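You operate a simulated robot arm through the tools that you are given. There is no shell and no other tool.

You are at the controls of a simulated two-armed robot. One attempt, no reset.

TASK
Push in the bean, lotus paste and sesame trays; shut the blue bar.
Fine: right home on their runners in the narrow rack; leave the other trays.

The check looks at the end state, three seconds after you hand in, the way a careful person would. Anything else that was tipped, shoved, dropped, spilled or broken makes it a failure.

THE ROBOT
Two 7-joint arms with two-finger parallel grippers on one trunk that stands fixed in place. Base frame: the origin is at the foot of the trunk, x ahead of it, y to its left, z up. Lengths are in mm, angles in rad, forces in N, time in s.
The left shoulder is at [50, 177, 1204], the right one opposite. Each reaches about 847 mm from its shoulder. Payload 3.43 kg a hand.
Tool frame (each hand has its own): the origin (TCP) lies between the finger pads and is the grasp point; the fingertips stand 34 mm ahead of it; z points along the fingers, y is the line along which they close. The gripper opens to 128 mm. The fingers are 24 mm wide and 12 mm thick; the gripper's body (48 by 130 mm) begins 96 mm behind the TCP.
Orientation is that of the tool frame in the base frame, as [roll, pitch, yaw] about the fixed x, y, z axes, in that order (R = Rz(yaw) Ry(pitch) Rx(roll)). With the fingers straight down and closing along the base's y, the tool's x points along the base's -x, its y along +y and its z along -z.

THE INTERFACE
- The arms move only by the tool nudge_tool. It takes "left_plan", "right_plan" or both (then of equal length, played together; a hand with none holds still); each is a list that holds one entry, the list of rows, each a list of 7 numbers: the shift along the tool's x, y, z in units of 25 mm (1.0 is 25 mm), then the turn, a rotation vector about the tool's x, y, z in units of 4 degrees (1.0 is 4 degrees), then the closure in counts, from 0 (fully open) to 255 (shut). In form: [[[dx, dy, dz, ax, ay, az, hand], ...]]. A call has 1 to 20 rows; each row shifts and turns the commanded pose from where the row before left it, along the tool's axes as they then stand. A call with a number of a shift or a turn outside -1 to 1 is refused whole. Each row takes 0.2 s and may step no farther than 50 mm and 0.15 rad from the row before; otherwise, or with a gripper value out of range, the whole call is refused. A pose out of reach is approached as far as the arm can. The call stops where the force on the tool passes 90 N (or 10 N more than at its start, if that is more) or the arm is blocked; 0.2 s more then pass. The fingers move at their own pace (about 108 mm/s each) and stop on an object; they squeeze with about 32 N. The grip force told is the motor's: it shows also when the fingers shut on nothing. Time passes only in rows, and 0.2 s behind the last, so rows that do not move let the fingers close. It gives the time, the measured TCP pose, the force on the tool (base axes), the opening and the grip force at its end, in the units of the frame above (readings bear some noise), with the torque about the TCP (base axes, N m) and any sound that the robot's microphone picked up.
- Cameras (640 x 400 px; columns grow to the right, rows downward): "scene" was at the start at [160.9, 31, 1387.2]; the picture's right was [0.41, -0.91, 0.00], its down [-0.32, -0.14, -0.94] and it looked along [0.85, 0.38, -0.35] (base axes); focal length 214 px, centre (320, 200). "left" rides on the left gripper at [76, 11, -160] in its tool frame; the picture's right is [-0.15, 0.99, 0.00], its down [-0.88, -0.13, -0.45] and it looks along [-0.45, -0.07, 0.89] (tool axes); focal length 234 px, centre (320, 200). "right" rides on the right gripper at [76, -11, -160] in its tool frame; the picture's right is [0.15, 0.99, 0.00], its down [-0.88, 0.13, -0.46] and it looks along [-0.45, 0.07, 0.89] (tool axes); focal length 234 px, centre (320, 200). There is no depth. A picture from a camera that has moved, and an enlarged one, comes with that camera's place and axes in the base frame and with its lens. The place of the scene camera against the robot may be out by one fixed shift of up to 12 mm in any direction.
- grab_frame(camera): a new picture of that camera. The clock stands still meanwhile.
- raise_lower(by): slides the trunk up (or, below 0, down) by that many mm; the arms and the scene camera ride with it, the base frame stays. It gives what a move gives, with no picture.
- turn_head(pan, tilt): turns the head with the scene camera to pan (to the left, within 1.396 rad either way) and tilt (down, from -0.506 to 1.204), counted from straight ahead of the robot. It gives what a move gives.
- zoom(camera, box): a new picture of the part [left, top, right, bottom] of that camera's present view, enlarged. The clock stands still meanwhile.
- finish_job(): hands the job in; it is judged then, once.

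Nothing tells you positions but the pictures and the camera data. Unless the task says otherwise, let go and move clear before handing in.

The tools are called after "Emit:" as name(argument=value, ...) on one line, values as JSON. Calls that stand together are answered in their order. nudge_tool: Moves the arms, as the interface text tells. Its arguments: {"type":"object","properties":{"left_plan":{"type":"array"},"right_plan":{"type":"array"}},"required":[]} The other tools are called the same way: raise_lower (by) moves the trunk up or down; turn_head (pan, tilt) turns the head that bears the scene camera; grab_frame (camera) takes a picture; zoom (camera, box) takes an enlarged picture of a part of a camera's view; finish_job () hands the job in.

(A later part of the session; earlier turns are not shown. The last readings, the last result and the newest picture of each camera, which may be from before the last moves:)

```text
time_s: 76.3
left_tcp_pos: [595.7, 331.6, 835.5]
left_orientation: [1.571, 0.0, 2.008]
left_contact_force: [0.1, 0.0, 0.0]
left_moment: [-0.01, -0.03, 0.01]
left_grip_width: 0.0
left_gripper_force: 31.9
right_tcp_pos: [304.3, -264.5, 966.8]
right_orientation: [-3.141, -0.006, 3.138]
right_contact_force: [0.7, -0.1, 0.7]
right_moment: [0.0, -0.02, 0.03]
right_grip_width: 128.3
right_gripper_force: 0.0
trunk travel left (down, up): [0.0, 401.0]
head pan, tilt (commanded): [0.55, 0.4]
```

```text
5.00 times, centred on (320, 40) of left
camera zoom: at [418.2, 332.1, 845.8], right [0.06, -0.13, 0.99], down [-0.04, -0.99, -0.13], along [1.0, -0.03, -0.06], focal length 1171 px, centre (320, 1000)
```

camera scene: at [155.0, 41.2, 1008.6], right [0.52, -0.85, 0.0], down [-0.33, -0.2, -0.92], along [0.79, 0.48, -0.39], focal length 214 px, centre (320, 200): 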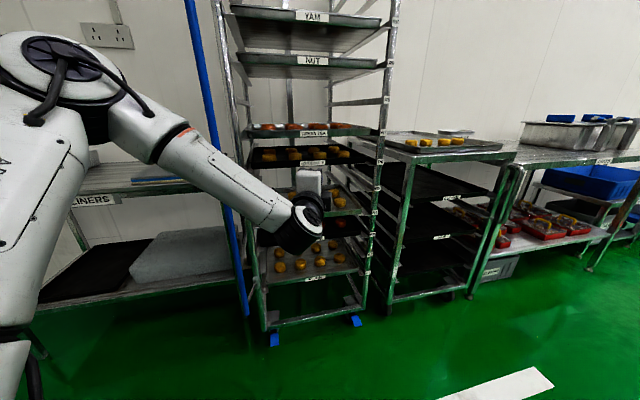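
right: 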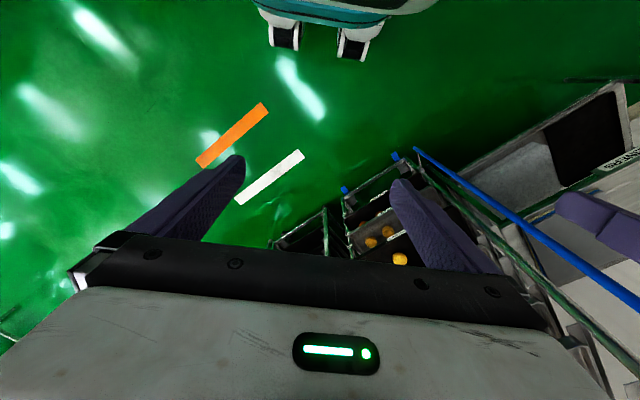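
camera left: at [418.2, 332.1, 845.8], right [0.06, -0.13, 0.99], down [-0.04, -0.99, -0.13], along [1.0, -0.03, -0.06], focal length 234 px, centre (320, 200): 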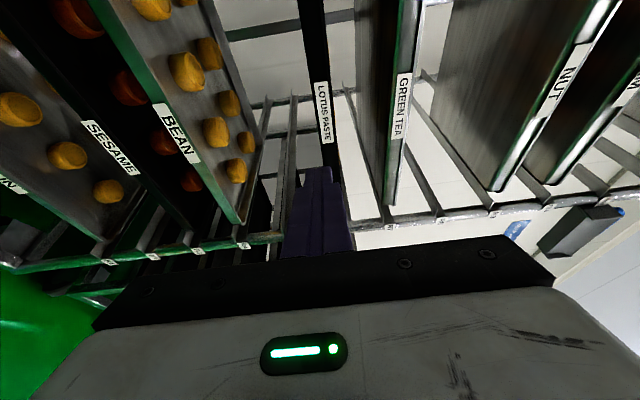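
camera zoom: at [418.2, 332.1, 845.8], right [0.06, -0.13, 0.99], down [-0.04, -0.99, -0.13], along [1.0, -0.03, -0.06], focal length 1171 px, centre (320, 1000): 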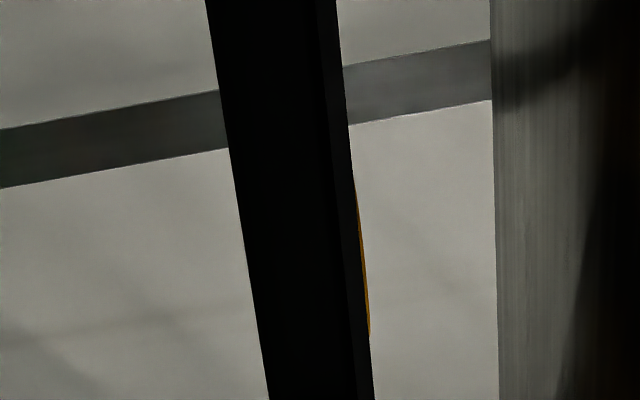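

LOTUS PASTE spans z≈833.5–857.8 (24 mm thick, centre 845.6). I'll open the fingers to about 60 mm, raise 10 mm and move up to just short of the tray, centred on it.

Emit:
nudge_tool(left_plan=[[[0, 0.2, 0, 0, 0, 0, 135], [0, 0.2, 0, 0, 0, 0, 135], [0.173, 0, 0.746, 0, 0, 0, 135], [0.173, 0, 0.746, 0, 0, 0, 135], [0.173, 0, 0.746, 0, 0, 0, 135], [0.173, 0, 0.746, 0, 0, 0, 135], [0.173, 0, 0.746, 0, 0, 0, 135], [0.173, 0, 0.746, 0, 0, 0, 135]]])

Emit:
grab_frame(camera="left")

Emit:
zoom(camera="left", box=[240, 60, 420, 260])

Emit:
zoom(camera="scene", box=[220, 100, 400, 230])

```text
time_s: 78.1
left_tcp_pos: [688.0, 404.1, 845.9]
left_orientation: [1.567, 0.001, 2.01]
left_contact_force: [0.1, 0.1, -0.3]
left_moment: [0.0, 0.03, 0.01]
left_grip_width: 60.1
left_gripper_force: 0.1
right_tcp_pos: [303.2, -264.7, 967.2]
right_orientation: [-3.14, -0.004, 3.136]
right_contact_force: [0.1, -1.1, 0.9]
right_moment: [-0.04, 0.01, 0.0]
right_grip_width: 127.8
right_gripper_force: 0.1
trunk travel left (down, up): [0.0, 401.0]
head pan, tilt (commanded): [0.55, 0.4]
```

```text
taken
camera left: at [510.2, 405.0, 856.0], right [0.06, -0.13, 0.99], down [-0.04, -0.99, -0.13], along [1.0, -0.03, -0.06], focal length 234 px, centre (320, 200)
```

left: 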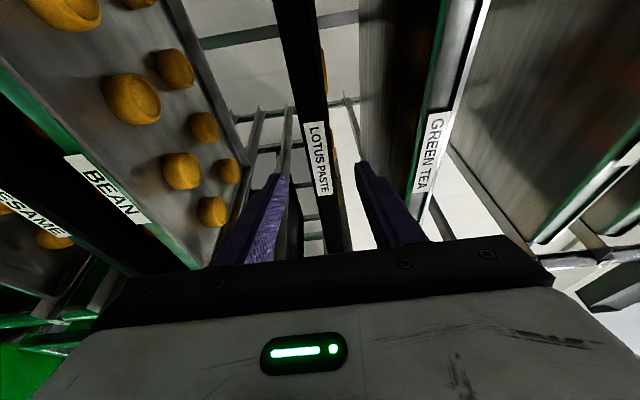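

```text
2.00 times, centred on (330, 160) of left
camera zoom: at [510.2, 405.0, 856.0], right [0.06, -0.13, 0.99], down [-0.04, -0.99, -0.13], along [1.0, -0.03, -0.06], focal length 468 px, centre (300, 280)
```

zoom: 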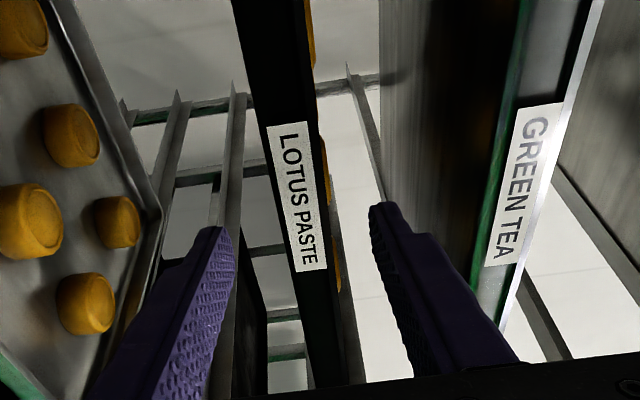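

```text
3.08 times, centred on (310, 165) of scene
camera zoom: at [154.9, 41.2, 1008.6], right [0.52, -0.85, 0.0], down [-0.33, -0.2, -0.92], along [0.79, 0.48, -0.39], focal length 660 px, centre (351, 308)
```

zoom: 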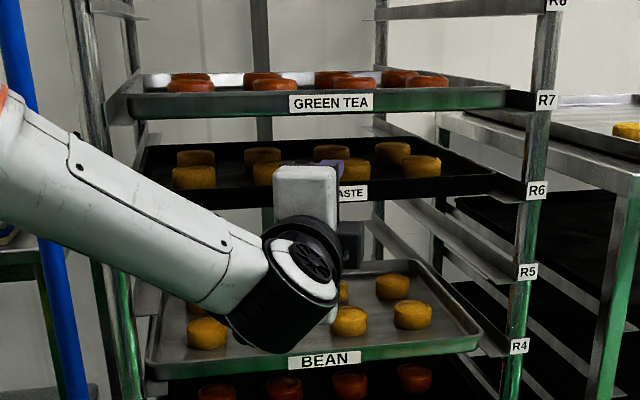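

The LOTUS PASTE tray lies neatly between the open fingers. I'll slide in 33 mm so the tips pass about 14 mm over and under the front edge.

Emit:
nudge_tool(left_plan=[[[0.1125, 0, 0.31, 0, 0, 0, 135], [0.1125, 0, 0.31, 0, 0, 0, 135], [0.1125, 0, 0.31, 0, 0, 0, 135], [0.1125, 0, 0.31, 0, 0, 0, 135]]])

Emit:
grab_frame(camera="left")

Emit:
zoom(camera="left", box=[240, 60, 420, 260])

Emit:
zoom(camera="scene", box=[260, 120, 360, 190])

```text
time_s: 79.1
left_tcp_pos: [711.0, 425.2, 847.6]
left_orientation: [1.573, 0.001, 2.014]
left_contact_force: [0.6, -0.7, 0.0]
left_moment: [0.02, -0.02, 0.0]
left_grip_width: 60.5
left_gripper_force: 0.1
right_tcp_pos: [305.1, -264.9, 967.2]
right_orientation: [-3.14, -0.005, 3.137]
right_contact_force: [0.0, 0.0, 0.3]
right_moment: [0.0, 0.03, 0.0]
right_grip_width: 127.9
right_gripper_force: 0.1
trunk travel left (down, up): [0.0, 401.0]
head pan, tilt (commanded): [0.55, 0.4]
```

```text
taken
camera left: at [533.4, 425.9, 857.6], right [0.06, -0.13, 0.99], down [-0.03, -0.99, -0.13], along [1.0, -0.03, -0.07], focal length 234 px, centre (320, 200)
```

left: 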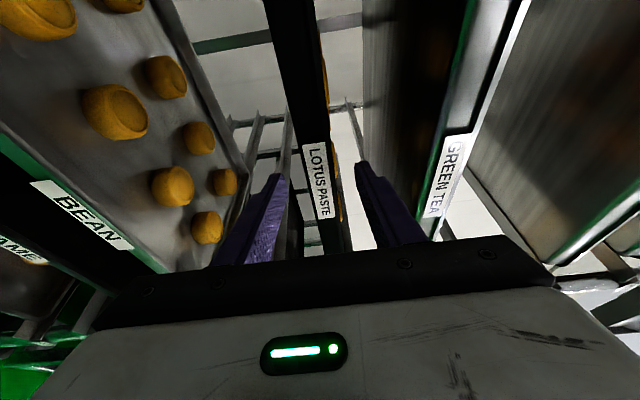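

```text
2.00 times, centred on (330, 160) of left
camera zoom: at [533.4, 425.9, 857.6], right [0.06, -0.13, 0.99], down [-0.03, -0.99, -0.13], along [1.0, -0.03, -0.07], focal length 468 px, centre (300, 280)
```

zoom: 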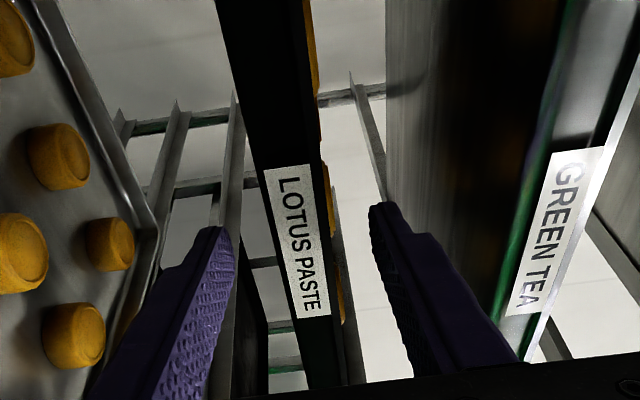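

```text
5.71 times, centred on (310, 155) of scene
camera zoom: at [155.0, 41.2, 1008.6], right [0.52, -0.85, 0.0], down [-0.33, -0.2, -0.92], along [0.79, 0.48, -0.39], focal length 1226 px, centre (377, 457)
```

zoom: 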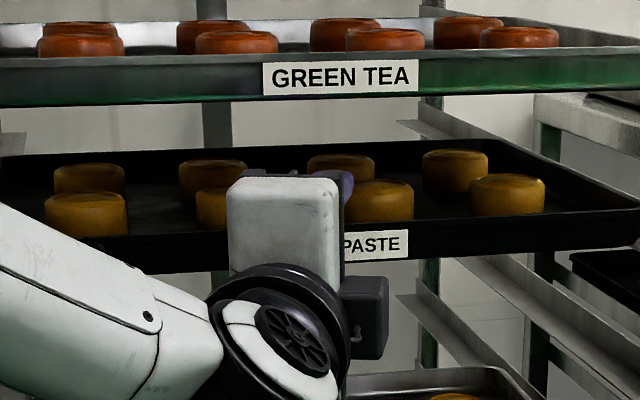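

The tips are about 12 mm past the tray's front, above and below it. I'll drop 2 mm to centre, close to about 30 mm first, and check before squeezing.

Emit:
nudge_tool(left_plan=[[[0, -0.08, 0, 0, 0, 0, 150], [0, 0, 0, 0, 0, 0, 180], [0, 0, 0, 0, 0, 0, 195], [0, 0, 0, 0, 0, 0, 195]]])

Emit:
zoom(camera="left", box=[240, 60, 420, 260])

```text
time_s: 80.1
left_tcp_pos: [710.1, 426.1, 844.6]
left_orientation: [1.572, 0.001, 2.016]
left_contact_force: [-0.1, 0.2, 0.0]
left_moment: [0.0, 0.0, 0.0]
left_grip_width: 30.1
left_gripper_force: 0.0
right_tcp_pos: [304.5, -265.3, 967.7]
right_orientation: [-3.139, -0.007, 3.137]
right_contact_force: [0.0, 0.3, -0.1]
right_moment: [0.01, 0.01, -0.01]
right_grip_width: 128.3
right_gripper_force: 0.1
trunk travel left (down, up): [0.0, 401.0]
head pan, tilt (commanded): [0.55, 0.4]
```

```text
2.00 times, centred on (330, 160) of left
camera zoom: at [532.5, 425.5, 856.1], right [0.06, -0.13, 0.99], down [-0.03, -0.99, -0.13], along [1.0, -0.02, -0.07], focal length 468 px, centre (300, 280)
```

zoom: 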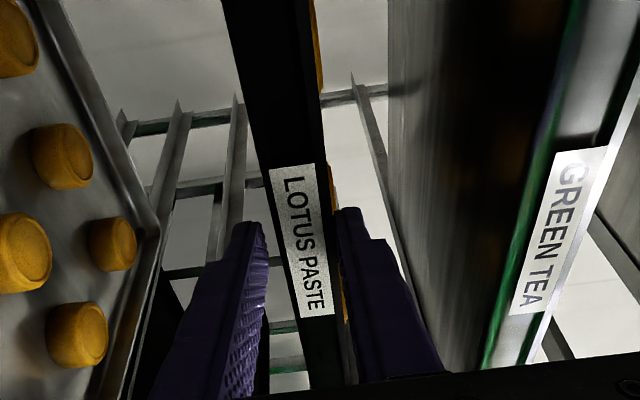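

The tray sits between the pads with no contact yet. I'll raise 1 mm and close to grip.

Emit:
nudge_tool(left_plan=[[[0, 0.04, 0, 0, 0, 0, 200], [0, 0, 0, 0, 0, 0, 206], [0, 0, 0, 0, 0, 0, 220], [0, 0, 0, 0, 0, 0, 255], [0, 0, 0, 0, 0, 0, 255]]])

Emit:
zoom(camera="left", box=[240, 60, 420, 260])

Emit:
zoom(camera="scene", box=[220, 100, 400, 230])

```text
time_s: 81.3
left_tcp_pos: [710.5, 425.7, 847.6]
left_orientation: [1.567, 0.001, 2.017]
left_contact_force: [2.9, 2.4, 5.6]
left_moment: [0.13, 0.13, -0.03]
left_grip_width: 24.8
left_gripper_force: 32.1
right_tcp_pos: [305.0, -264.7, 967.5]
right_orientation: [-3.138, -0.003, 3.137]
right_contact_force: [0.4, -0.7, -0.3]
right_moment: [0.0, 0.03, 0.02]
right_grip_width: 128.0
right_gripper_force: 0.0
trunk travel left (down, up): [0.0, 401.0]
head pan, tilt (commanded): [0.55, 0.4]
```

```text
2.00 times, centred on (330, 160) of left
camera zoom: at [532.5, 425.1, 857.8], right [0.06, -0.13, 0.99], down [-0.03, -0.99, -0.13], along [1.0, -0.02, -0.07], focal length 468 px, centre (300, 280)
```

zoom: 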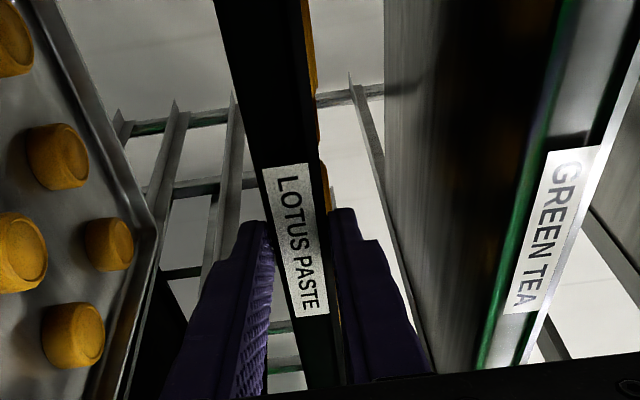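

```text
3.08 times, centred on (310, 165) of scene
camera zoom: at [154.7, 41.0, 1008.7], right [0.52, -0.85, 0.0], down [-0.33, -0.2, -0.92], along [0.79, 0.48, -0.39], focal length 660 px, centre (351, 308)
```

zoom: 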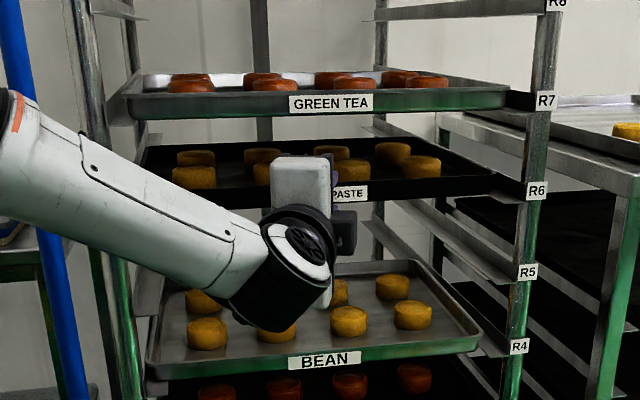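

The tray is gripped (24.8 mm, 32 N) with only a few newtons on the tool. I'll draw it straight back 12 mm.

Emit:
nudge_tool(left_plan=[[[-0.034, 0, -0.094, 0, 0, 0, 255], [-0.034, 0, -0.094, 0, 0, 0, 255], [-0.034, 0, -0.094, 0, 0, 0, 255], [-0.034, 0, -0.094, 0, 0, 0, 255], [-0.034, 0, -0.094, 0, 0, 0, 255]]])

Emit:
zoom(camera="scene", box=[340, 142, 390, 173])

Emit:
zoom(camera="scene", box=[232, 145, 282, 176])

Emit:
zoom(camera="scene", box=[220, 100, 400, 230])

```text
time_s: 82.5
left_tcp_pos: [702.4, 415.9, 848.3]
left_orientation: [1.567, 0.002, 2.014]
left_contact_force: [5.1, 6.2, 13.6]
left_moment: [0.22, 0.18, -0.1]
left_grip_width: 24.7
left_gripper_force: 31.8
right_tcp_pos: [304.1, -264.3, 967.9]
right_orientation: [-3.141, -0.003, 3.137]
right_contact_force: [-0.4, 0.4, 0.3]
right_moment: [-0.01, 0.01, -0.02]
right_grip_width: 128.2
right_gripper_force: 0.1
trunk travel left (down, up): [0.0, 401.0]
head pan, tilt (commanded): [0.55, 0.4]
```

```text
12.80 times, centred on (365, 158) of scene
camera zoom: at [154.3, 41.0, 1008.8], right [0.52, -0.85, 0.0], down [-0.33, -0.2, -0.92], along [0.79, 0.48, -0.39], focal length 2745 px, centre (-256, 744)
```

zoom: 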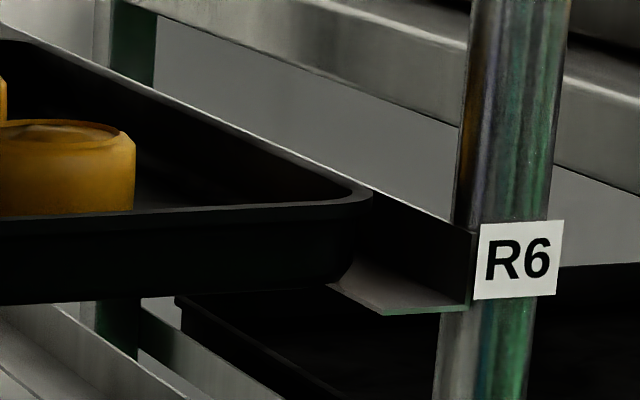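

```text
12.80 times, centred on (257, 160) of scene
camera zoom: at [154.3, 41.0, 1008.8], right [0.52, -0.85, 0.0], down [-0.33, -0.2, -0.92], along [0.79, 0.48, -0.39], focal length 2745 px, centre (1126, 706)
```

zoom: 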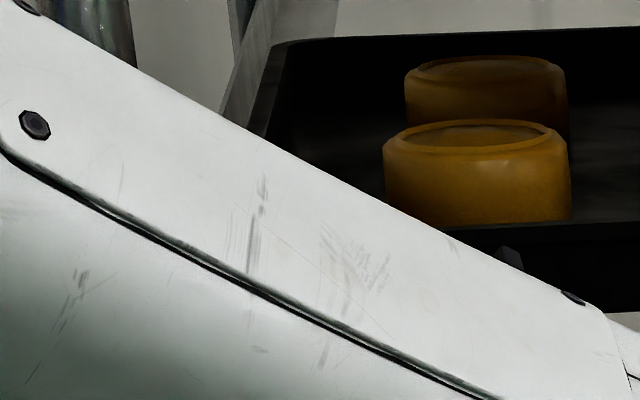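

```text
3.08 times, centred on (310, 165) of scene
camera zoom: at [154.3, 41.0, 1008.8], right [0.52, -0.85, 0.0], down [-0.33, -0.2, -0.92], along [0.79, 0.48, -0.39], focal length 660 px, centre (351, 308)
```

zoom: 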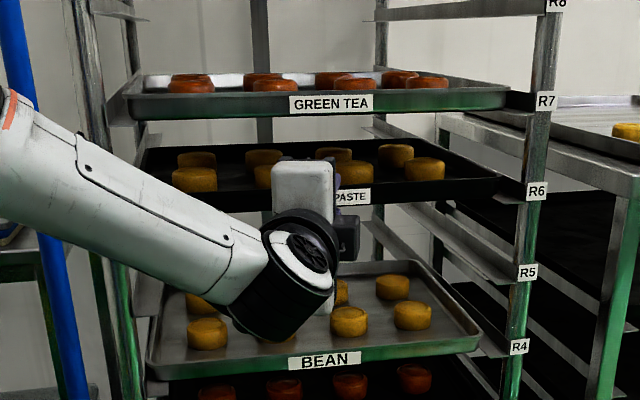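

The tray came back 12.6 mm with the grip, and its right corner ratio (.496) now matches GREEN TEA's (.498) within about 2 mm. I'll release gently and withdraw.

Emit:
nudge_tool(left_plan=[[[0, 0, 0, 0, 0, 0, 195], [0, 0, 0, 0, 0, 0, 160], [0, 0, 0, 0, 0, 0, 135], [0, 0, 0, 0, 0, 0, 135]]])

Emit:
zoom(camera="left", box=[240, 60, 420, 260])

```text
time_s: 83.5
left_tcp_pos: [701.0, 415.2, 844.4]
left_orientation: [1.57, -0.001, 2.012]
left_contact_force: [0.0, -0.6, -0.4]
left_moment: [-0.03, 0.0, -0.02]
left_grip_width: 60.4
left_gripper_force: 0.0
right_tcp_pos: [305.5, -265.3, 967.2]
right_orientation: [-3.14, -0.006, 3.136]
right_contact_force: [-0.6, 0.0, 0.4]
right_moment: [0.04, 0.0, 0.0]
right_grip_width: 128.0
right_gripper_force: 0.1
trunk travel left (down, up): [0.0, 401.0]
head pan, tilt (commanded): [0.55, 0.4]
```

```text
2.00 times, centred on (330, 160) of left
camera zoom: at [523.4, 416.5, 855.4], right [0.06, -0.13, 0.99], down [-0.04, -0.99, -0.13], along [1.0, -0.03, -0.07], focal length 468 px, centre (300, 280)
```

zoom: 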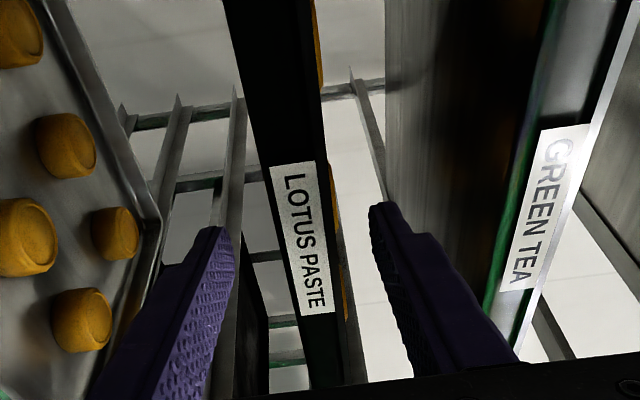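

Released with no residual force. I'll withdraw straight out 130 mm and check all the tray fronts.

Emit:
nudge_tool(left_plan=[[[-0.15, 0, -0.42, 0, 0, 0, 135], [-0.3, 0, -0.83, 0, 0, 0, 135], [-0.3, 0, -0.83, 0, 0, 0, 135], [-0.3, 0, -0.83, 0, 0, 0, 135], [-0.3, 0, -0.83, 0, 0, 0, 135], [-0.3, 0, -0.83, 0, 0, 0, 135], [-0.2, 0, -0.5, 0, 0, 0, 255]]])

Emit:
grab_frame(camera="scene")

Emit:
zoom(camera="scene", box=[340, 142, 390, 173])

Emit:
zoom(camera="scene", box=[232, 145, 282, 176])

```text
time_s: 85.1
left_tcp_pos: [605.9, 320.8, 844.6]
left_orientation: [1.569, 0.002, 2.012]
left_contact_force: [-0.3, 0.6, 0.1]
left_moment: [-0.01, -0.03, -0.01]
left_grip_width: 0.0
left_gripper_force: 20.9
right_tcp_pos: [305.5, -263.7, 966.7]
right_orientation: [-3.141, -0.006, 3.137]
right_contact_force: [0.9, 0.2, 0.3]
right_moment: [-0.01, 0.01, -0.01]
right_grip_width: 127.9
right_gripper_force: 0.1
trunk travel left (down, up): [0.0, 401.0]
head pan, tilt (commanded): [0.55, 0.4]
```

```text
taken
camera scene: at [155.0, 41.2, 1008.6], right [0.52, -0.85, 0.0], down [-0.33, -0.2, -0.92], along [0.79, 0.48, -0.39], focal length 214 px, centre (320, 200)
```

scene: 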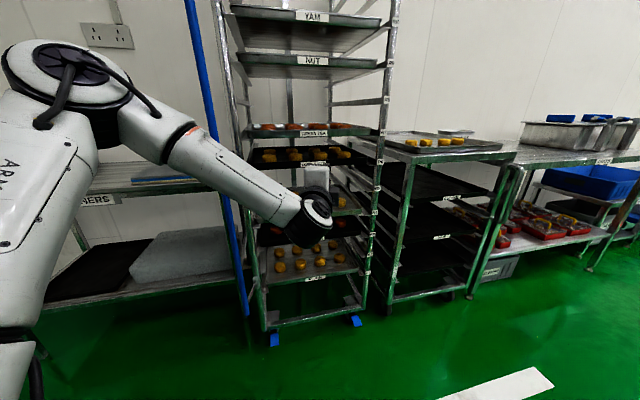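

```text
12.80 times, centred on (365, 158) of scene
camera zoom: at [155.0, 41.2, 1008.6], right [0.52, -0.85, 0.0], down [-0.33, -0.2, -0.92], along [0.79, 0.48, -0.39], focal length 2745 px, centre (-256, 744)
```

zoom: 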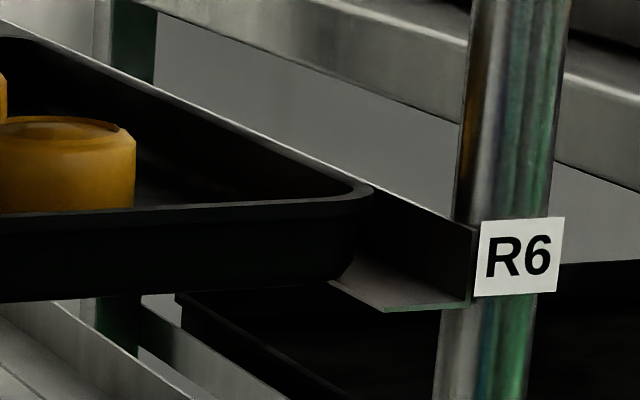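

```text
12.80 times, centred on (257, 160) of scene
camera zoom: at [155.0, 41.2, 1008.6], right [0.52, -0.85, 0.0], down [-0.33, -0.2, -0.92], along [0.79, 0.48, -0.39], focal length 2745 px, centre (1126, 706)
```

zoom: 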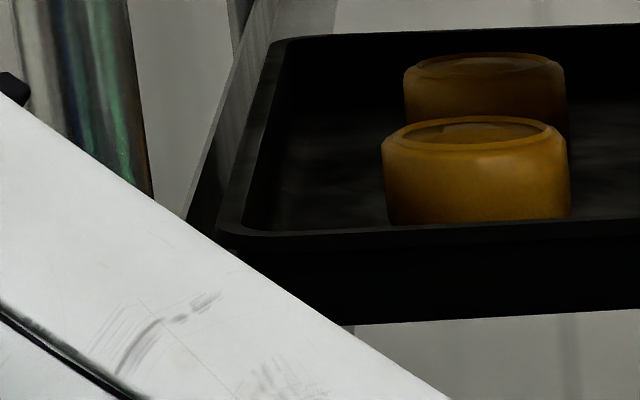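

LOTUS PASTE is now flush: its rim span is .5845 against GREEN TEA's .584. All three trays are home, so next is the blue bar. I'll unroll the hand and then carry it round in front of the bar to the bar's left side.

Emit:
nudge_tool(left_plan=[[[0, 0, 0, 0, 0, -1, 255], [0, 0, 0, 0, 0, -1, 255], [0, 0, 0, 0, 0, -1, 255], [0, 0, 0, 0, 0, -1, 255], [0, 0, 0, 0, 0, -1, 255], [0, 0, 0, 0, 0, -1, 255], [0, 0, 0, 0, 0, -1, 255], [0, 0, 0, 0, 0, -1, 255], [0, 0, 0, 0, 0, -1, 255], [0, 0, 0, 0, 0, -1, 255], [0, 0, 0, 0, 0, -1, 255], [0, 0, 0, 0, 0, -1, 255], [0, 0, 0, 0, 0, -1, 255], [0, 0, 0, 0, 0, -1, 255], [0, 0, 0, 0, 0, -1, 255], [0, 0, 0, 0, 0, -1, 255], [0, 0, 0, 0, 0, -1, 255], [0, 0, 0, 0, 0, -1, 255], [0, 0, 0, 0, 0, -1, 255], [0, 0, 0, 0, 0, -1, 255]]])

Emit:
nudge_tool(left_plan=[[[0, 0, 0, 0, 0, -0.9, 255], [0, 0, 0, 0, 0, -0.8, 255], [0, 0, 0, 0, 0, -0.8, 255], [0, 0, 0, 0, 1, 0, 255], [0, 0, 0, 0, 1, 0, 255], [0, 0, 0, 0, 1, 0, 255], [0, 0, 0, 0, 1, 0, 255], [0, 0, 0, 0, 1, 0, 255], [0, 0, 0, 0, 1, 0, 255], [0, 0, 0, 0, 1, 0, 255], [0, 0, 0, 0, 1, 0, 255], [0, 0, 0, 0, 1, 0, 255], [0, 0, 0, 0, 1, 0, 255], [0, 0, 0, 0, 1, 0, 255], [0, 0, 0, 0, 1, 0, 255], [0, 0, 0, 0, 1, 0, 255]]])

Emit:
grab_frame(camera="scene")

Emit:
grab_frame(camera="left")

```text
time_s: 89.3
left_tcp_pos: [605.6, 321.0, 844.7]
left_orientation: [1.557, 1.399, 1.998]
left_contact_force: [0.2, -0.4, 0.1]
left_moment: [0.01, 0.0, -0.02]
left_grip_width: 0.0
left_gripper_force: 32.2
right_tcp_pos: [304.3, -265.2, 966.8]
right_orientation: [-3.139, -0.005, 3.138]
right_contact_force: [-0.5, 0.1, 0.4]
right_moment: [-0.01, -0.01, 0.02]
right_grip_width: 127.9
right_gripper_force: 0.1
trunk travel left (down, up): [0.0, 401.0]
head pan, tilt (commanded): [0.55, 0.4]
```

```text
time_s: 92.7
left_tcp_pos: [605.2, 318.8, 844.4]
left_orientation: [3.141, 0.664, -2.702]
left_contact_force: [-0.5, 0.1, -0.6]
left_moment: [-0.04, -0.02, -0.04]
left_grip_width: 0.0
left_gripper_force: 32.5
right_tcp_pos: [304.5, -265.0, 966.7]
right_orientation: [-3.138, -0.005, 3.135]
right_contact_force: [0.1, 0.5, 0.2]
right_moment: [0.01, 0.01, -0.01]
right_grip_width: 128.0
right_gripper_force: 0.1
trunk travel left (down, up): [0.0, 401.0]
head pan, tilt (commanded): [0.55, 0.4]
```

```text
taken
camera scene: at [155.0, 41.2, 1008.6], right [0.52, -0.85, 0.0], down [-0.33, -0.2, -0.92], along [0.79, 0.48, -0.39], focal length 214 px, centre (320, 200)
```

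scene: 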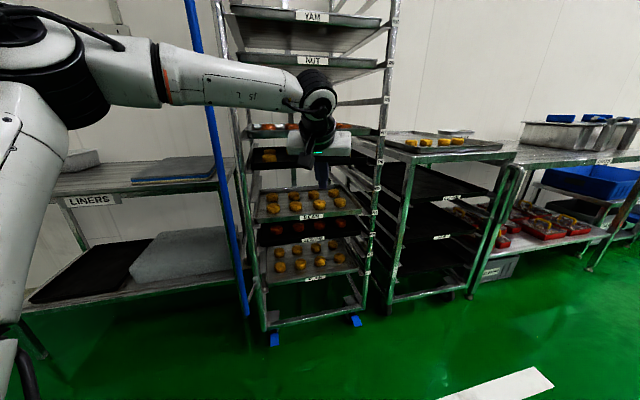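

```text
taken
camera left: at [456.4, 262.9, 922.7], right [-0.32, 0.94, 0.09], down [0.43, 0.06, 0.9], along [0.85, 0.32, -0.42], focal length 234 px, centre (320, 200)
```

left: 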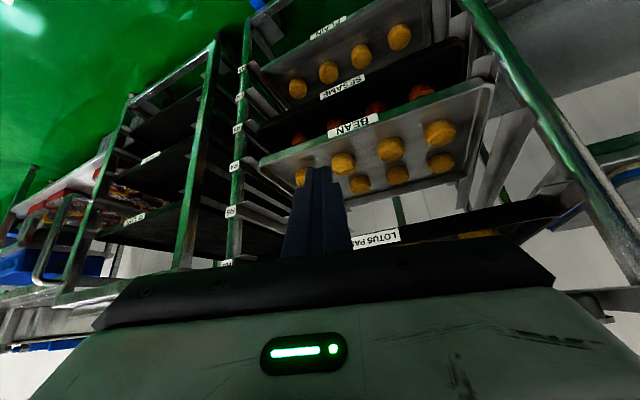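

The hand is clear in front of the trays, pitched 52° down. I'll back away from the rack and rise, then turn the hand square to the rack and steeper, ready to swing left in front of the bar (at about s=643, t=−42).

Emit:
nudge_tool(left_plan=[[[0.215, -0.248, -0.845, 0, 0, 0, 255], [0.215, -0.248, -0.845, 0, 0, 0, 255], [0.215, -0.248, -0.845, 0, 0, 0, 255], [0.215, -0.248, -0.845, 0, 0, 0, 255], [0.215, -0.248, -0.845, 0, 0, 0, 255], [0.215, -0.248, -0.845, 0, 0, 0, 255], [0, 0, 0, -0.616, 0, -0.788, 255], [0, 0, 0, -0.616, 0, -0.788, 255], [0, 0, 0, -0.616, 0, -0.788, 255], [0, 0, 0, -0.616, 0, -0.788, 255], [0, 0, 0, -0.616, 0, -0.788, 255], [0, 0, 0, 0, 1, 0, 255], [0, 0, 0, 0, 1, 0, 255], [0, 0, 0, 0, 1, 0, 255], [0, 0, 0, 0, 1, 0, 255], [0, 0, 0, 0, 1, 0, 255], [0, 0, 0, 0, 1, 0, 255]]])

Emit:
grab_frame(camera="scene")

```text
time_s: 96.3
left_tcp_pos: [509.8, 269.4, 911.7]
left_orientation: [-3.136, 0.247, -2.354]
left_contact_force: [-0.1, 0.0, -0.6]
left_moment: [0.0, 0.0, 0.0]
left_grip_width: 0.0
left_gripper_force: 32.3
left hand out of reach, approached as far as the arm can: row 9, 10, 11, 14, 16, 17
right_tcp_pos: [305.2, -264.4, 967.6]
right_orientation: [-3.139, -0.005, 3.135]
right_contact_force: [0.4, -0.3, -0.3]
right_moment: [0.01, -0.02, 0.0]
right_grip_width: 128.2
right_gripper_force: 0.2
trunk travel left (down, up): [0.0, 401.0]
head pan, tilt (commanded): [0.55, 0.4]
```

```text
taken
camera scene: at [155.0, 41.2, 1008.6], right [0.52, -0.85, 0.0], down [-0.33, -0.2, -0.92], along [0.79, 0.48, -0.39], focal length 214 px, centre (320, 200)
```

scene: 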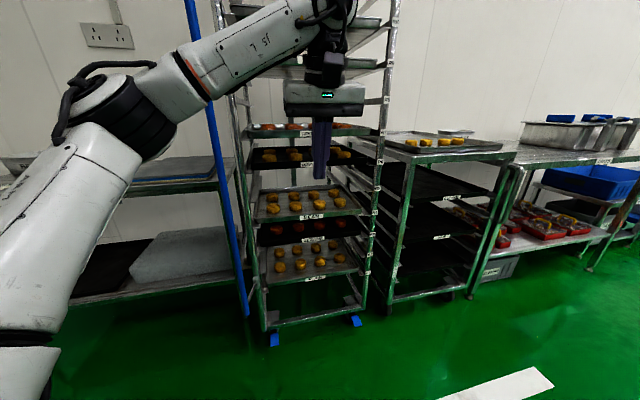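

The hand is now square to the rack and nearly vertical at s≈551, well in front of the bar. I'll move it left past the bar in two stages.

Emit:
nudge_tool(left_plan=[[[0.1, 0.95, 0, 0, 0, 0, 255], [0.1, 0.95, 0, 0, 0, 0, 255], [0, 0.95, 0, 0, 0, 0, 255], [0, 0.95, 0, 0, 0, 0, 255], [0, 0.95, 0, 0, 0, 0, 255], [0, 0.95, 0, 0, 0, 0, 255]]])

Emit:
grab_frame(camera="scene")

Emit:
grab_frame(camera="left")

```text
time_s: 97.7
left_tcp_pos: [402.6, 365.6, 911.3]
left_orientation: [-3.139, 0.247, -2.354]
left_contact_force: [0.1, -0.3, -1.0]
left_moment: [0.01, 0.02, -0.02]
left_grip_width: 0.0
left_gripper_force: 32.2
right_tcp_pos: [304.4, -264.9, 966.3]
right_orientation: [-3.14, -0.006, 3.136]
right_contact_force: [-0.6, 0.6, -0.5]
right_moment: [0.0, 0.02, -0.01]
right_grip_width: 128.2
right_gripper_force: 0.1
trunk travel left (down, up): [0.0, 401.0]
head pan, tilt (commanded): [0.55, 0.4]
```

```text
taken
camera scene: at [155.1, 41.1, 1008.6], right [0.52, -0.85, 0.0], down [-0.33, -0.2, -0.92], along [0.79, 0.48, -0.39], focal length 214 px, centre (320, 200)
```

scene: 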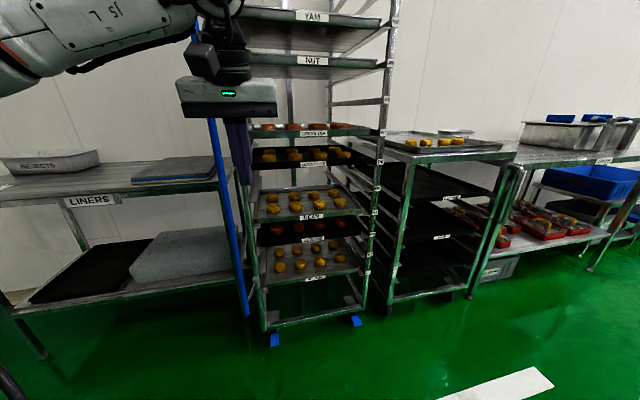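

```text
taken
camera left: at [314.0, 293.9, 1046.8], right [-0.6, 0.8, 0.03], down [0.62, 0.43, 0.66], along [0.51, 0.42, -0.75], focal length 234 px, centre (320, 200)
```

left: 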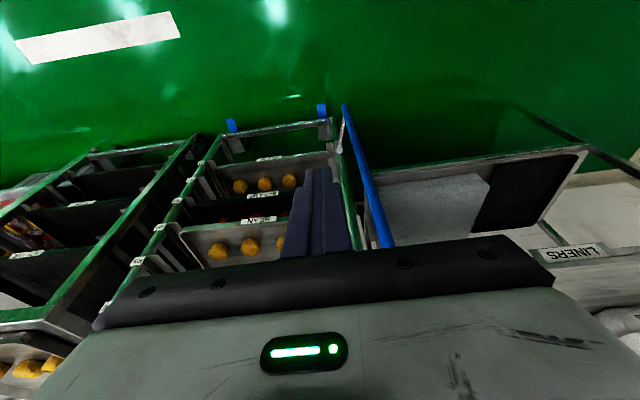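

The bar is visible in the hand camera as well. I'll continue left to t≈−95, staying in front of it, and use both views to fix the bar's position.

Emit:
nudge_tool(left_plan=[[[0, 0.97, 0, 0, 0, 0, 255], [0, 0.97, 0, 0, 0, 0, 255], [0, 0.97, 0, 0, 0, 0, 255], [0, 0.97, 0, 0, 0, 0, 255], [0, 0.97, 0, 0, 0, 0, 255]]])

Emit:
grab_frame(camera="left")

Emit:
grab_frame(camera="scene")

```text
time_s: 98.9
left_tcp_pos: [318.6, 454.4, 908.5]
left_orientation: [-3.14, 0.246, -2.354]
left_contact_force: [0.4, -0.8, 0.0]
left_moment: [0.0, 0.02, -0.01]
left_grip_width: 0.0
left_gripper_force: 31.7
right_tcp_pos: [306.1, -264.8, 967.2]
right_orientation: [-3.14, -0.005, 3.136]
right_contact_force: [0.1, 0.9, -0.5]
right_moment: [0.0, 0.01, 0.01]
right_grip_width: 128.4
right_gripper_force: 0.0
trunk travel left (down, up): [0.0, 401.0]
head pan, tilt (commanded): [0.55, 0.4]
```

```text
taken
camera left: at [230.6, 381.8, 1044.7], right [-0.6, 0.8, 0.03], down [0.62, 0.43, 0.66], along [0.51, 0.42, -0.75], focal length 234 px, centre (320, 200)
```

left: 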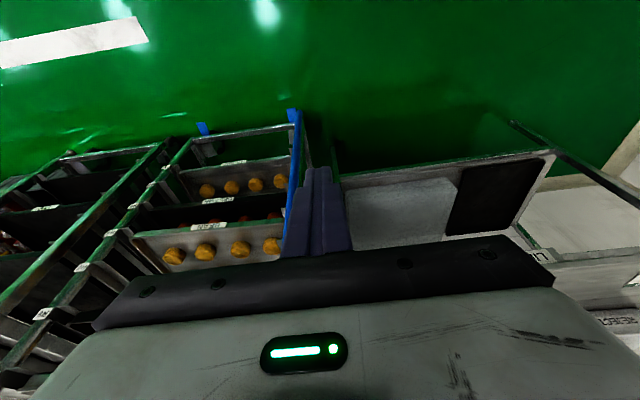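

```text
taken
camera scene: at [155.1, 41.1, 1008.6], right [0.52, -0.85, 0.0], down [-0.33, -0.2, -0.92], along [0.79, 0.48, -0.39], focal length 214 px, centre (320, 200)
```

scene: 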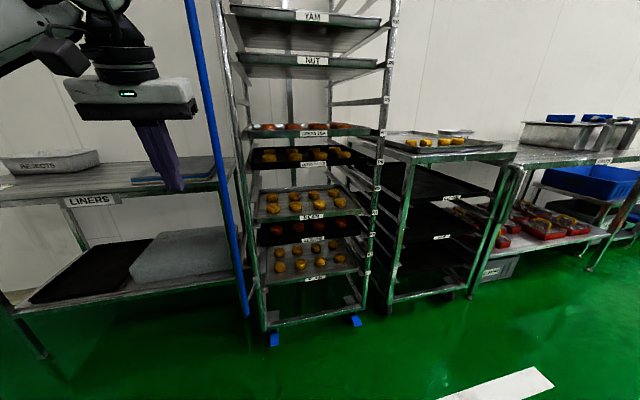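

Now the bar stands to the right of the fingers in the hand camera view. I'll zoom for an accurate fix of the bar and to inspect its hinge.

Emit:
zoom(camera="left", box=[240, 90, 360, 250])

Emit:
zoom(camera="scene", box=[180, 200, 300, 330])

Emit:
turn_head(pan=0.8, tilt=-0.3)

Emit:
grab_frame(camera="scene")

```text
2.50 times, centred on (300, 170) of left
camera zoom: at [230.6, 381.8, 1044.7], right [-0.6, 0.8, 0.03], down [0.62, 0.43, 0.66], along [0.51, 0.42, -0.75], focal length 585 px, centre (370, 275)
```

zoom: 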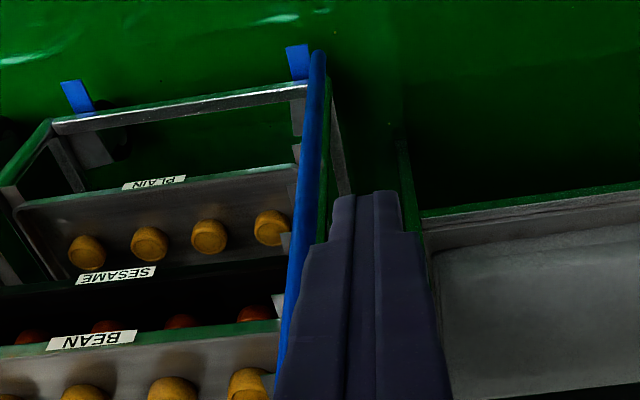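

```text
3.08 times, centred on (240, 265) of scene
camera zoom: at [155.1, 41.1, 1008.6], right [0.52, -0.85, 0.0], down [-0.33, -0.2, -0.92], along [0.79, 0.48, -0.39], focal length 660 px, centre (566, 0)
```

zoom: 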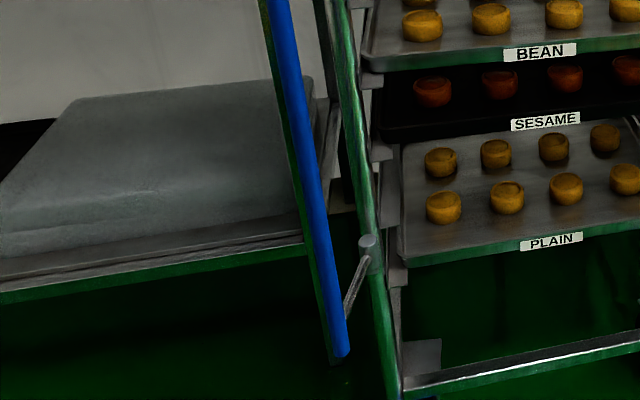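

```text
time_s: 100.0
left_tcp_pos: [319.0, 452.8, 910.4]
left_orientation: [-3.139, 0.245, -2.354]
left_contact_force: [0.0, -1.5, -0.7]
left_moment: [-0.01, -0.02, 0.01]
left_grip_width: 0.0
left_gripper_force: 32.6
right_tcp_pos: [305.2, -263.9, 967.1]
right_orientation: [-3.139, -0.005, 3.136]
right_contact_force: [-0.2, -0.4, 1.0]
right_moment: [0.0, -0.02, -0.01]
right_grip_width: 128.2
right_gripper_force: 0.0
trunk travel left (down, up): [0.0, 401.0]
head pan, tilt (commanded): [0.799, -0.3]
```

```text
taken
camera scene: at [130.8, 49.1, 1071.0], right [0.72, -0.7, 0.0], down [0.21, 0.21, -0.96], along [0.67, 0.68, 0.3], focal length 214 px, centre (320, 200)
```

scene: 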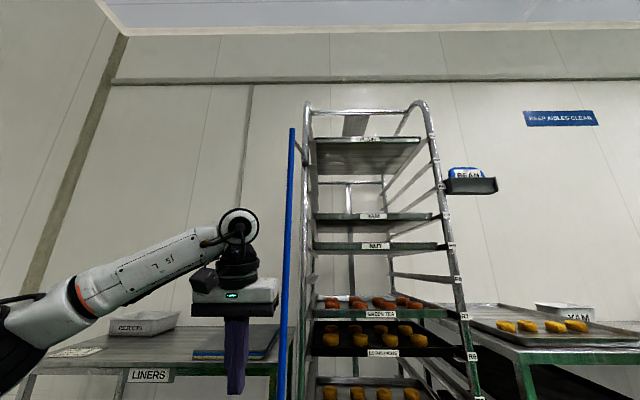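

This view shows the whole upper rack and the bar's top end. I'll zoom in on the top hinge.

Emit:
zoom(camera="scene", box=[270, 100, 350, 170])

Emit:
zoom(camera="scene", box=[260, 90, 500, 260])

Emit:
zoom(camera="scene", box=[260, 260, 500, 400])

```text
5.71 times, centred on (310, 135) of scene
camera zoom: at [130.8, 49.1, 1071.0], right [0.72, -0.7, 0.0], down [0.21, 0.21, -0.96], along [0.67, 0.68, 0.3], focal length 1226 px, centre (377, 571)
```

zoom: 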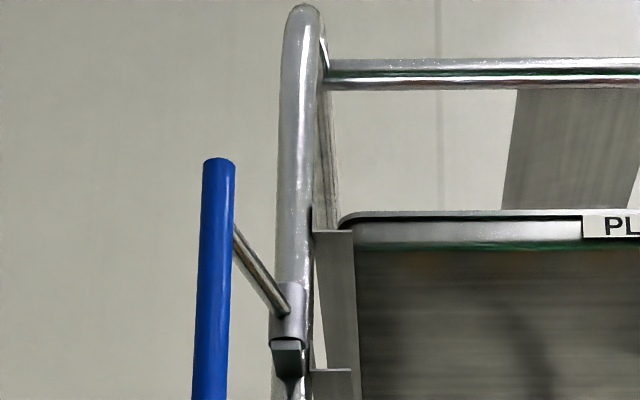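

```text
2.35 times, centred on (380, 175) of scene
camera zoom: at [130.8, 49.1, 1071.0], right [0.72, -0.7, 0.0], down [0.21, 0.21, -0.96], along [0.67, 0.68, 0.3], focal length 505 px, centre (179, 259)
```

zoom: 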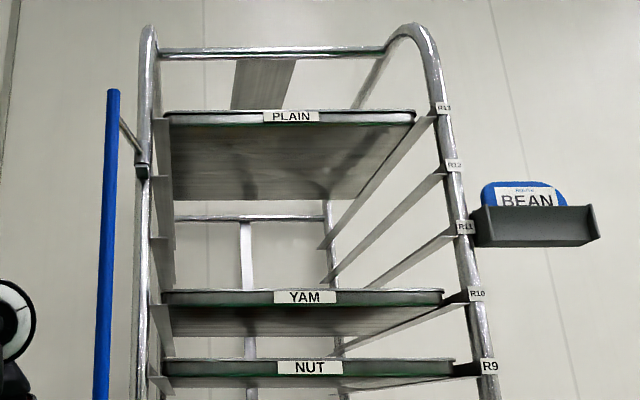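

```text
2.67 times, centred on (380, 330) of scene
camera zoom: at [130.8, 49.1, 1071.0], right [0.72, -0.7, 0.0], down [0.21, 0.21, -0.96], along [0.67, 0.68, 0.3], focal length 572 px, centre (160, -147)
```

zoom: 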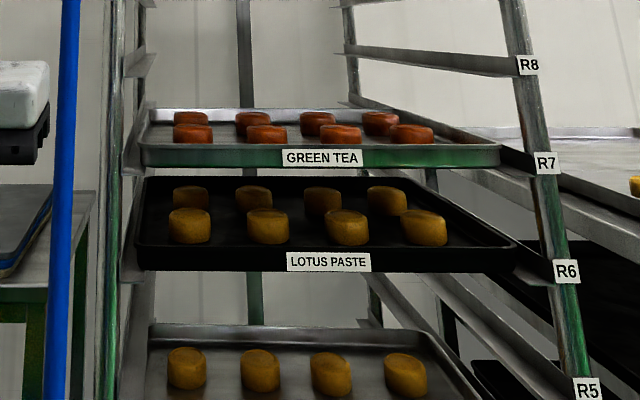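

Combining the views, the bar stands at about s=650, t=−40, pivoting on sleeves at about s=748, t=−14 (arm of about 100 mm). It must swing towards +t and then inwards. I'll pitch to 52° and advance along the bar's left side without touching it.

Emit:
nudge_tool(left_plan=[[[0, 0, 0, 0, -1, 0, 255], [0, 0, 0, 0, -1, 0, 255], [0, 0, 0, 0, -1, 0, 255], [0, 0, 0, 0, -1, 0, 255], [0, 0, 0, 0, -1, 0, 255], [0, 0, 0, 0, -1, 0, 255], [-0.693, 0, 0.542, 0, 0, 0, 255], [-0.693, 0, 0.542, 0, 0, 0, 255], [-0.693, 0, 0.542, 0, 0, 0, 255]]])

Emit:
grab_frame(camera="left")

Emit:
grab_frame(camera="scene")

```text
time_s: 102.0
left_tcp_pos: [367.9, 501.1, 909.5]
left_orientation: [-3.141, 0.665, -2.351]
left_contact_force: [-0.3, -0.4, -0.1]
left_moment: [0.01, -0.01, -0.02]
left_grip_width: 0.1
left_gripper_force: 31.8
right_tcp_pos: [304.3, -264.1, 968.1]
right_orientation: [-3.139, -0.005, 3.136]
right_contact_force: [-0.5, 0.1, 0.0]
right_moment: [-0.01, -0.01, 0.01]
right_grip_width: 128.3
right_gripper_force: 0.0
trunk travel left (down, up): [0.0, 401.0]
head pan, tilt (commanded): [0.799, -0.3]
```

```text
taken
camera left: at [247.5, 396.9, 988.1], right [-0.62, 0.78, 0.09], down [0.38, 0.2, 0.9], along [0.69, 0.59, -0.42], focal length 234 px, centre (320, 200)
```

left: 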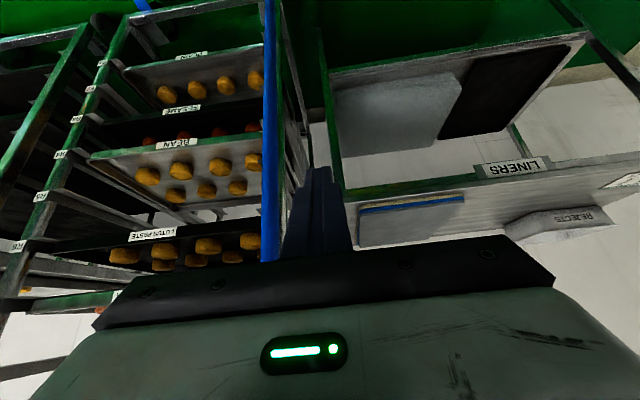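

```text
taken
camera scene: at [130.7, 49.1, 1071.0], right [0.72, -0.7, 0.0], down [0.21, 0.21, -0.96], along [0.67, 0.68, 0.3], focal length 214 px, centre (320, 200)
```

scene: 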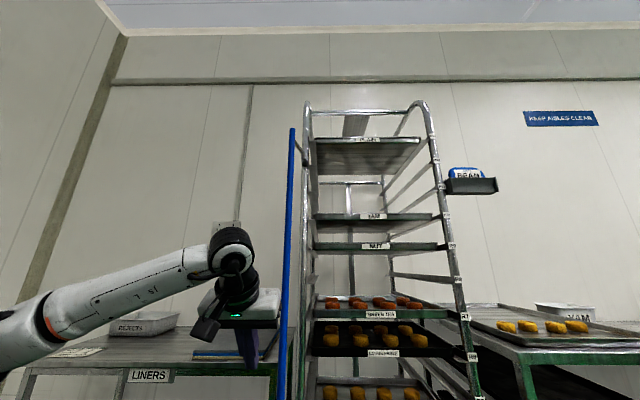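

The bar is just to the right of the fingers, with the gripper body still in front of it. Another 38 mm forward puts the fingers beside the bar.

Emit:
nudge_tool(left_plan=[[[-0.6, 0, 0.468, 0, 0, 0, 255], [-0.6, 0, 0.468, 0, 0, 0, 255]]])

Emit:
grab_frame(camera="left")

Emit:
turn_head(pan=0.8, tilt=0.1)

Emit:
grab_frame(camera="scene")

```text
time_s: 102.6
left_tcp_pos: [394.0, 528.6, 909.3]
left_orientation: [-3.139, 0.666, -2.353]
left_contact_force: [0.1, 0.1, 0.3]
left_moment: [0.02, -0.01, 0.0]
left_grip_width: 0.1
left_gripper_force: 31.3
right_tcp_pos: [304.5, -265.4, 967.3]
right_orientation: [-3.139, -0.005, 3.136]
right_contact_force: [-0.1, 0.2, 0.2]
right_moment: [-0.01, 0.02, 0.0]
right_grip_width: 127.8
right_gripper_force: 0.0
trunk travel left (down, up): [0.0, 401.0]
head pan, tilt (commanded): [0.799, -0.3]
```

```text
taken
camera left: at [272.9, 424.3, 987.8], right [-0.62, 0.78, 0.09], down [0.38, 0.2, 0.9], along [0.69, 0.59, -0.42], focal length 234 px, centre (320, 200)
```

left: 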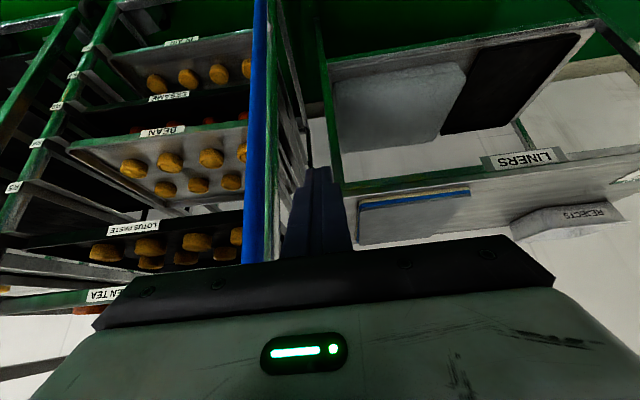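

```text
time_s: 103.5
left_tcp_pos: [393.5, 529.0, 909.4]
left_orientation: [-3.141, 0.665, -2.352]
left_contact_force: [0.5, 1.3, 0.4]
left_moment: [-0.01, -0.04, 0.0]
left_grip_width: 0.0
left_gripper_force: 31.7
right_tcp_pos: [304.8, -264.8, 967.2]
right_orientation: [-3.139, -0.005, 3.136]
right_contact_force: [-0.8, -0.4, 0.1]
right_moment: [0.02, -0.02, 0.01]
right_grip_width: 127.8
right_gripper_force: 0.0
trunk travel left (down, up): [0.0, 401.0]
head pan, tilt (commanded): [0.799, 0.099]
```

```text
taken
camera scene: at [140.2, 58.8, 1036.5], right [0.72, -0.7, 0.0], down [-0.07, -0.07, -1.0], along [0.69, 0.71, -0.1], focal length 214 px, centre (320, 200)
```

scene: 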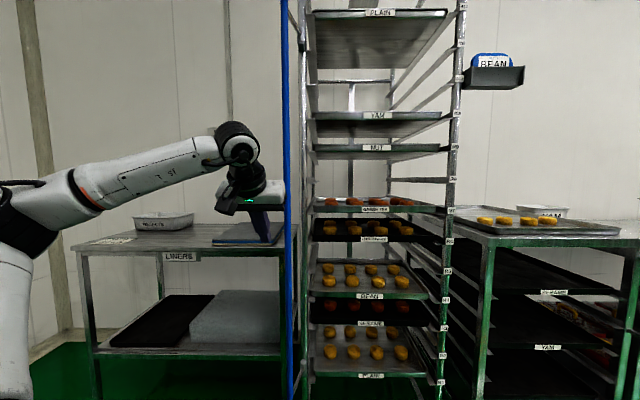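

The fingers are beside the bar. I'll zoom in to check the clearance between the gripper body and the bar before pushing.

Emit:
zoom(camera="scene", box=[210, 110, 330, 250])

Emit:
zoom(camera="left", box=[200, 120, 400, 300])

```text
2.86 times, centred on (270, 180) of scene
camera zoom: at [140.2, 58.8, 1036.5], right [0.72, -0.7, 0.0], down [-0.07, -0.07, -1.0], along [0.69, 0.71, -0.1], focal length 613 px, centre (463, 257)
```

zoom: 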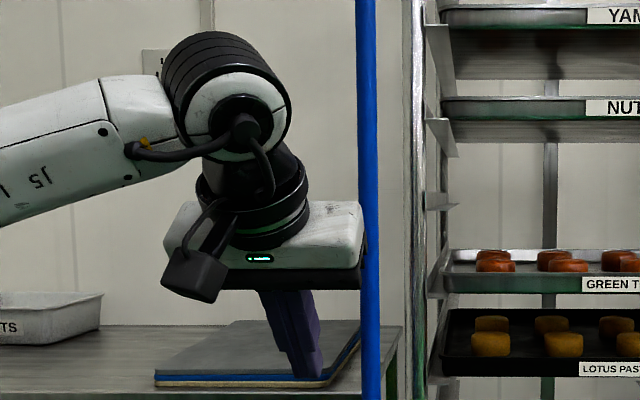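

```text
2.22 times, centred on (300, 210) of left
camera zoom: at [272.6, 423.9, 988.0], right [-0.62, 0.78, 0.09], down [0.38, 0.2, 0.9], along [0.69, 0.59, -0.42], focal length 520 px, centre (364, 178)
```

zoom: 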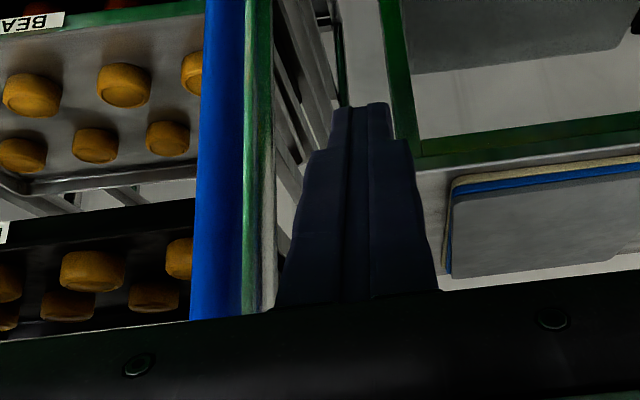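

The fingers clear the bar by about 30 mm and the gripper body stays in front of it. I'll move right to touch the bar gently.

Emit:
nudge_tool(left_plan=[[[0, -0.4, 0, 0, 0, 0, 255], [0, -0.4, 0, 0, 0, 0, 255], [0, -0.3, 0, 0, 0, 0, 255], [0, -0.2, 0, 0, 0, 0, 255]]])

Emit:
zoom(camera="left", box=[200, 120, 400, 300])

```text
time_s: 104.5
left_tcp_pos: [415.0, 505.0, 910.5]
left_orientation: [-3.138, 0.665, -2.354]
left_contact_force: [0.0, 0.4, 0.1]
left_moment: [0.02, -0.01, 0.02]
left_grip_width: 0.2
left_gripper_force: 32.0
right_tcp_pos: [305.0, -263.2, 966.5]
right_orientation: [-3.138, -0.004, 3.136]
right_contact_force: [-0.3, -0.8, 0.0]
right_moment: [-0.02, 0.01, 0.01]
right_grip_width: 128.1
right_gripper_force: 0.1
trunk travel left (down, up): [0.0, 401.0]
head pan, tilt (commanded): [0.799, 0.099]
```

```text
2.22 times, centred on (300, 210) of left
camera zoom: at [294.1, 399.9, 987.9], right [-0.62, 0.78, 0.09], down [0.38, 0.2, 0.9], along [0.69, 0.59, -0.42], focal length 520 px, centre (364, 178)
```

zoom: 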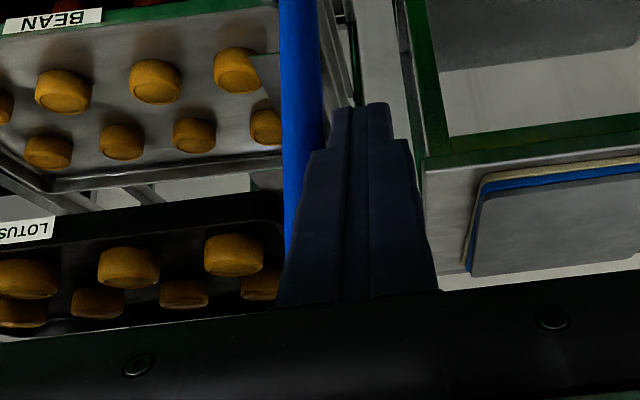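

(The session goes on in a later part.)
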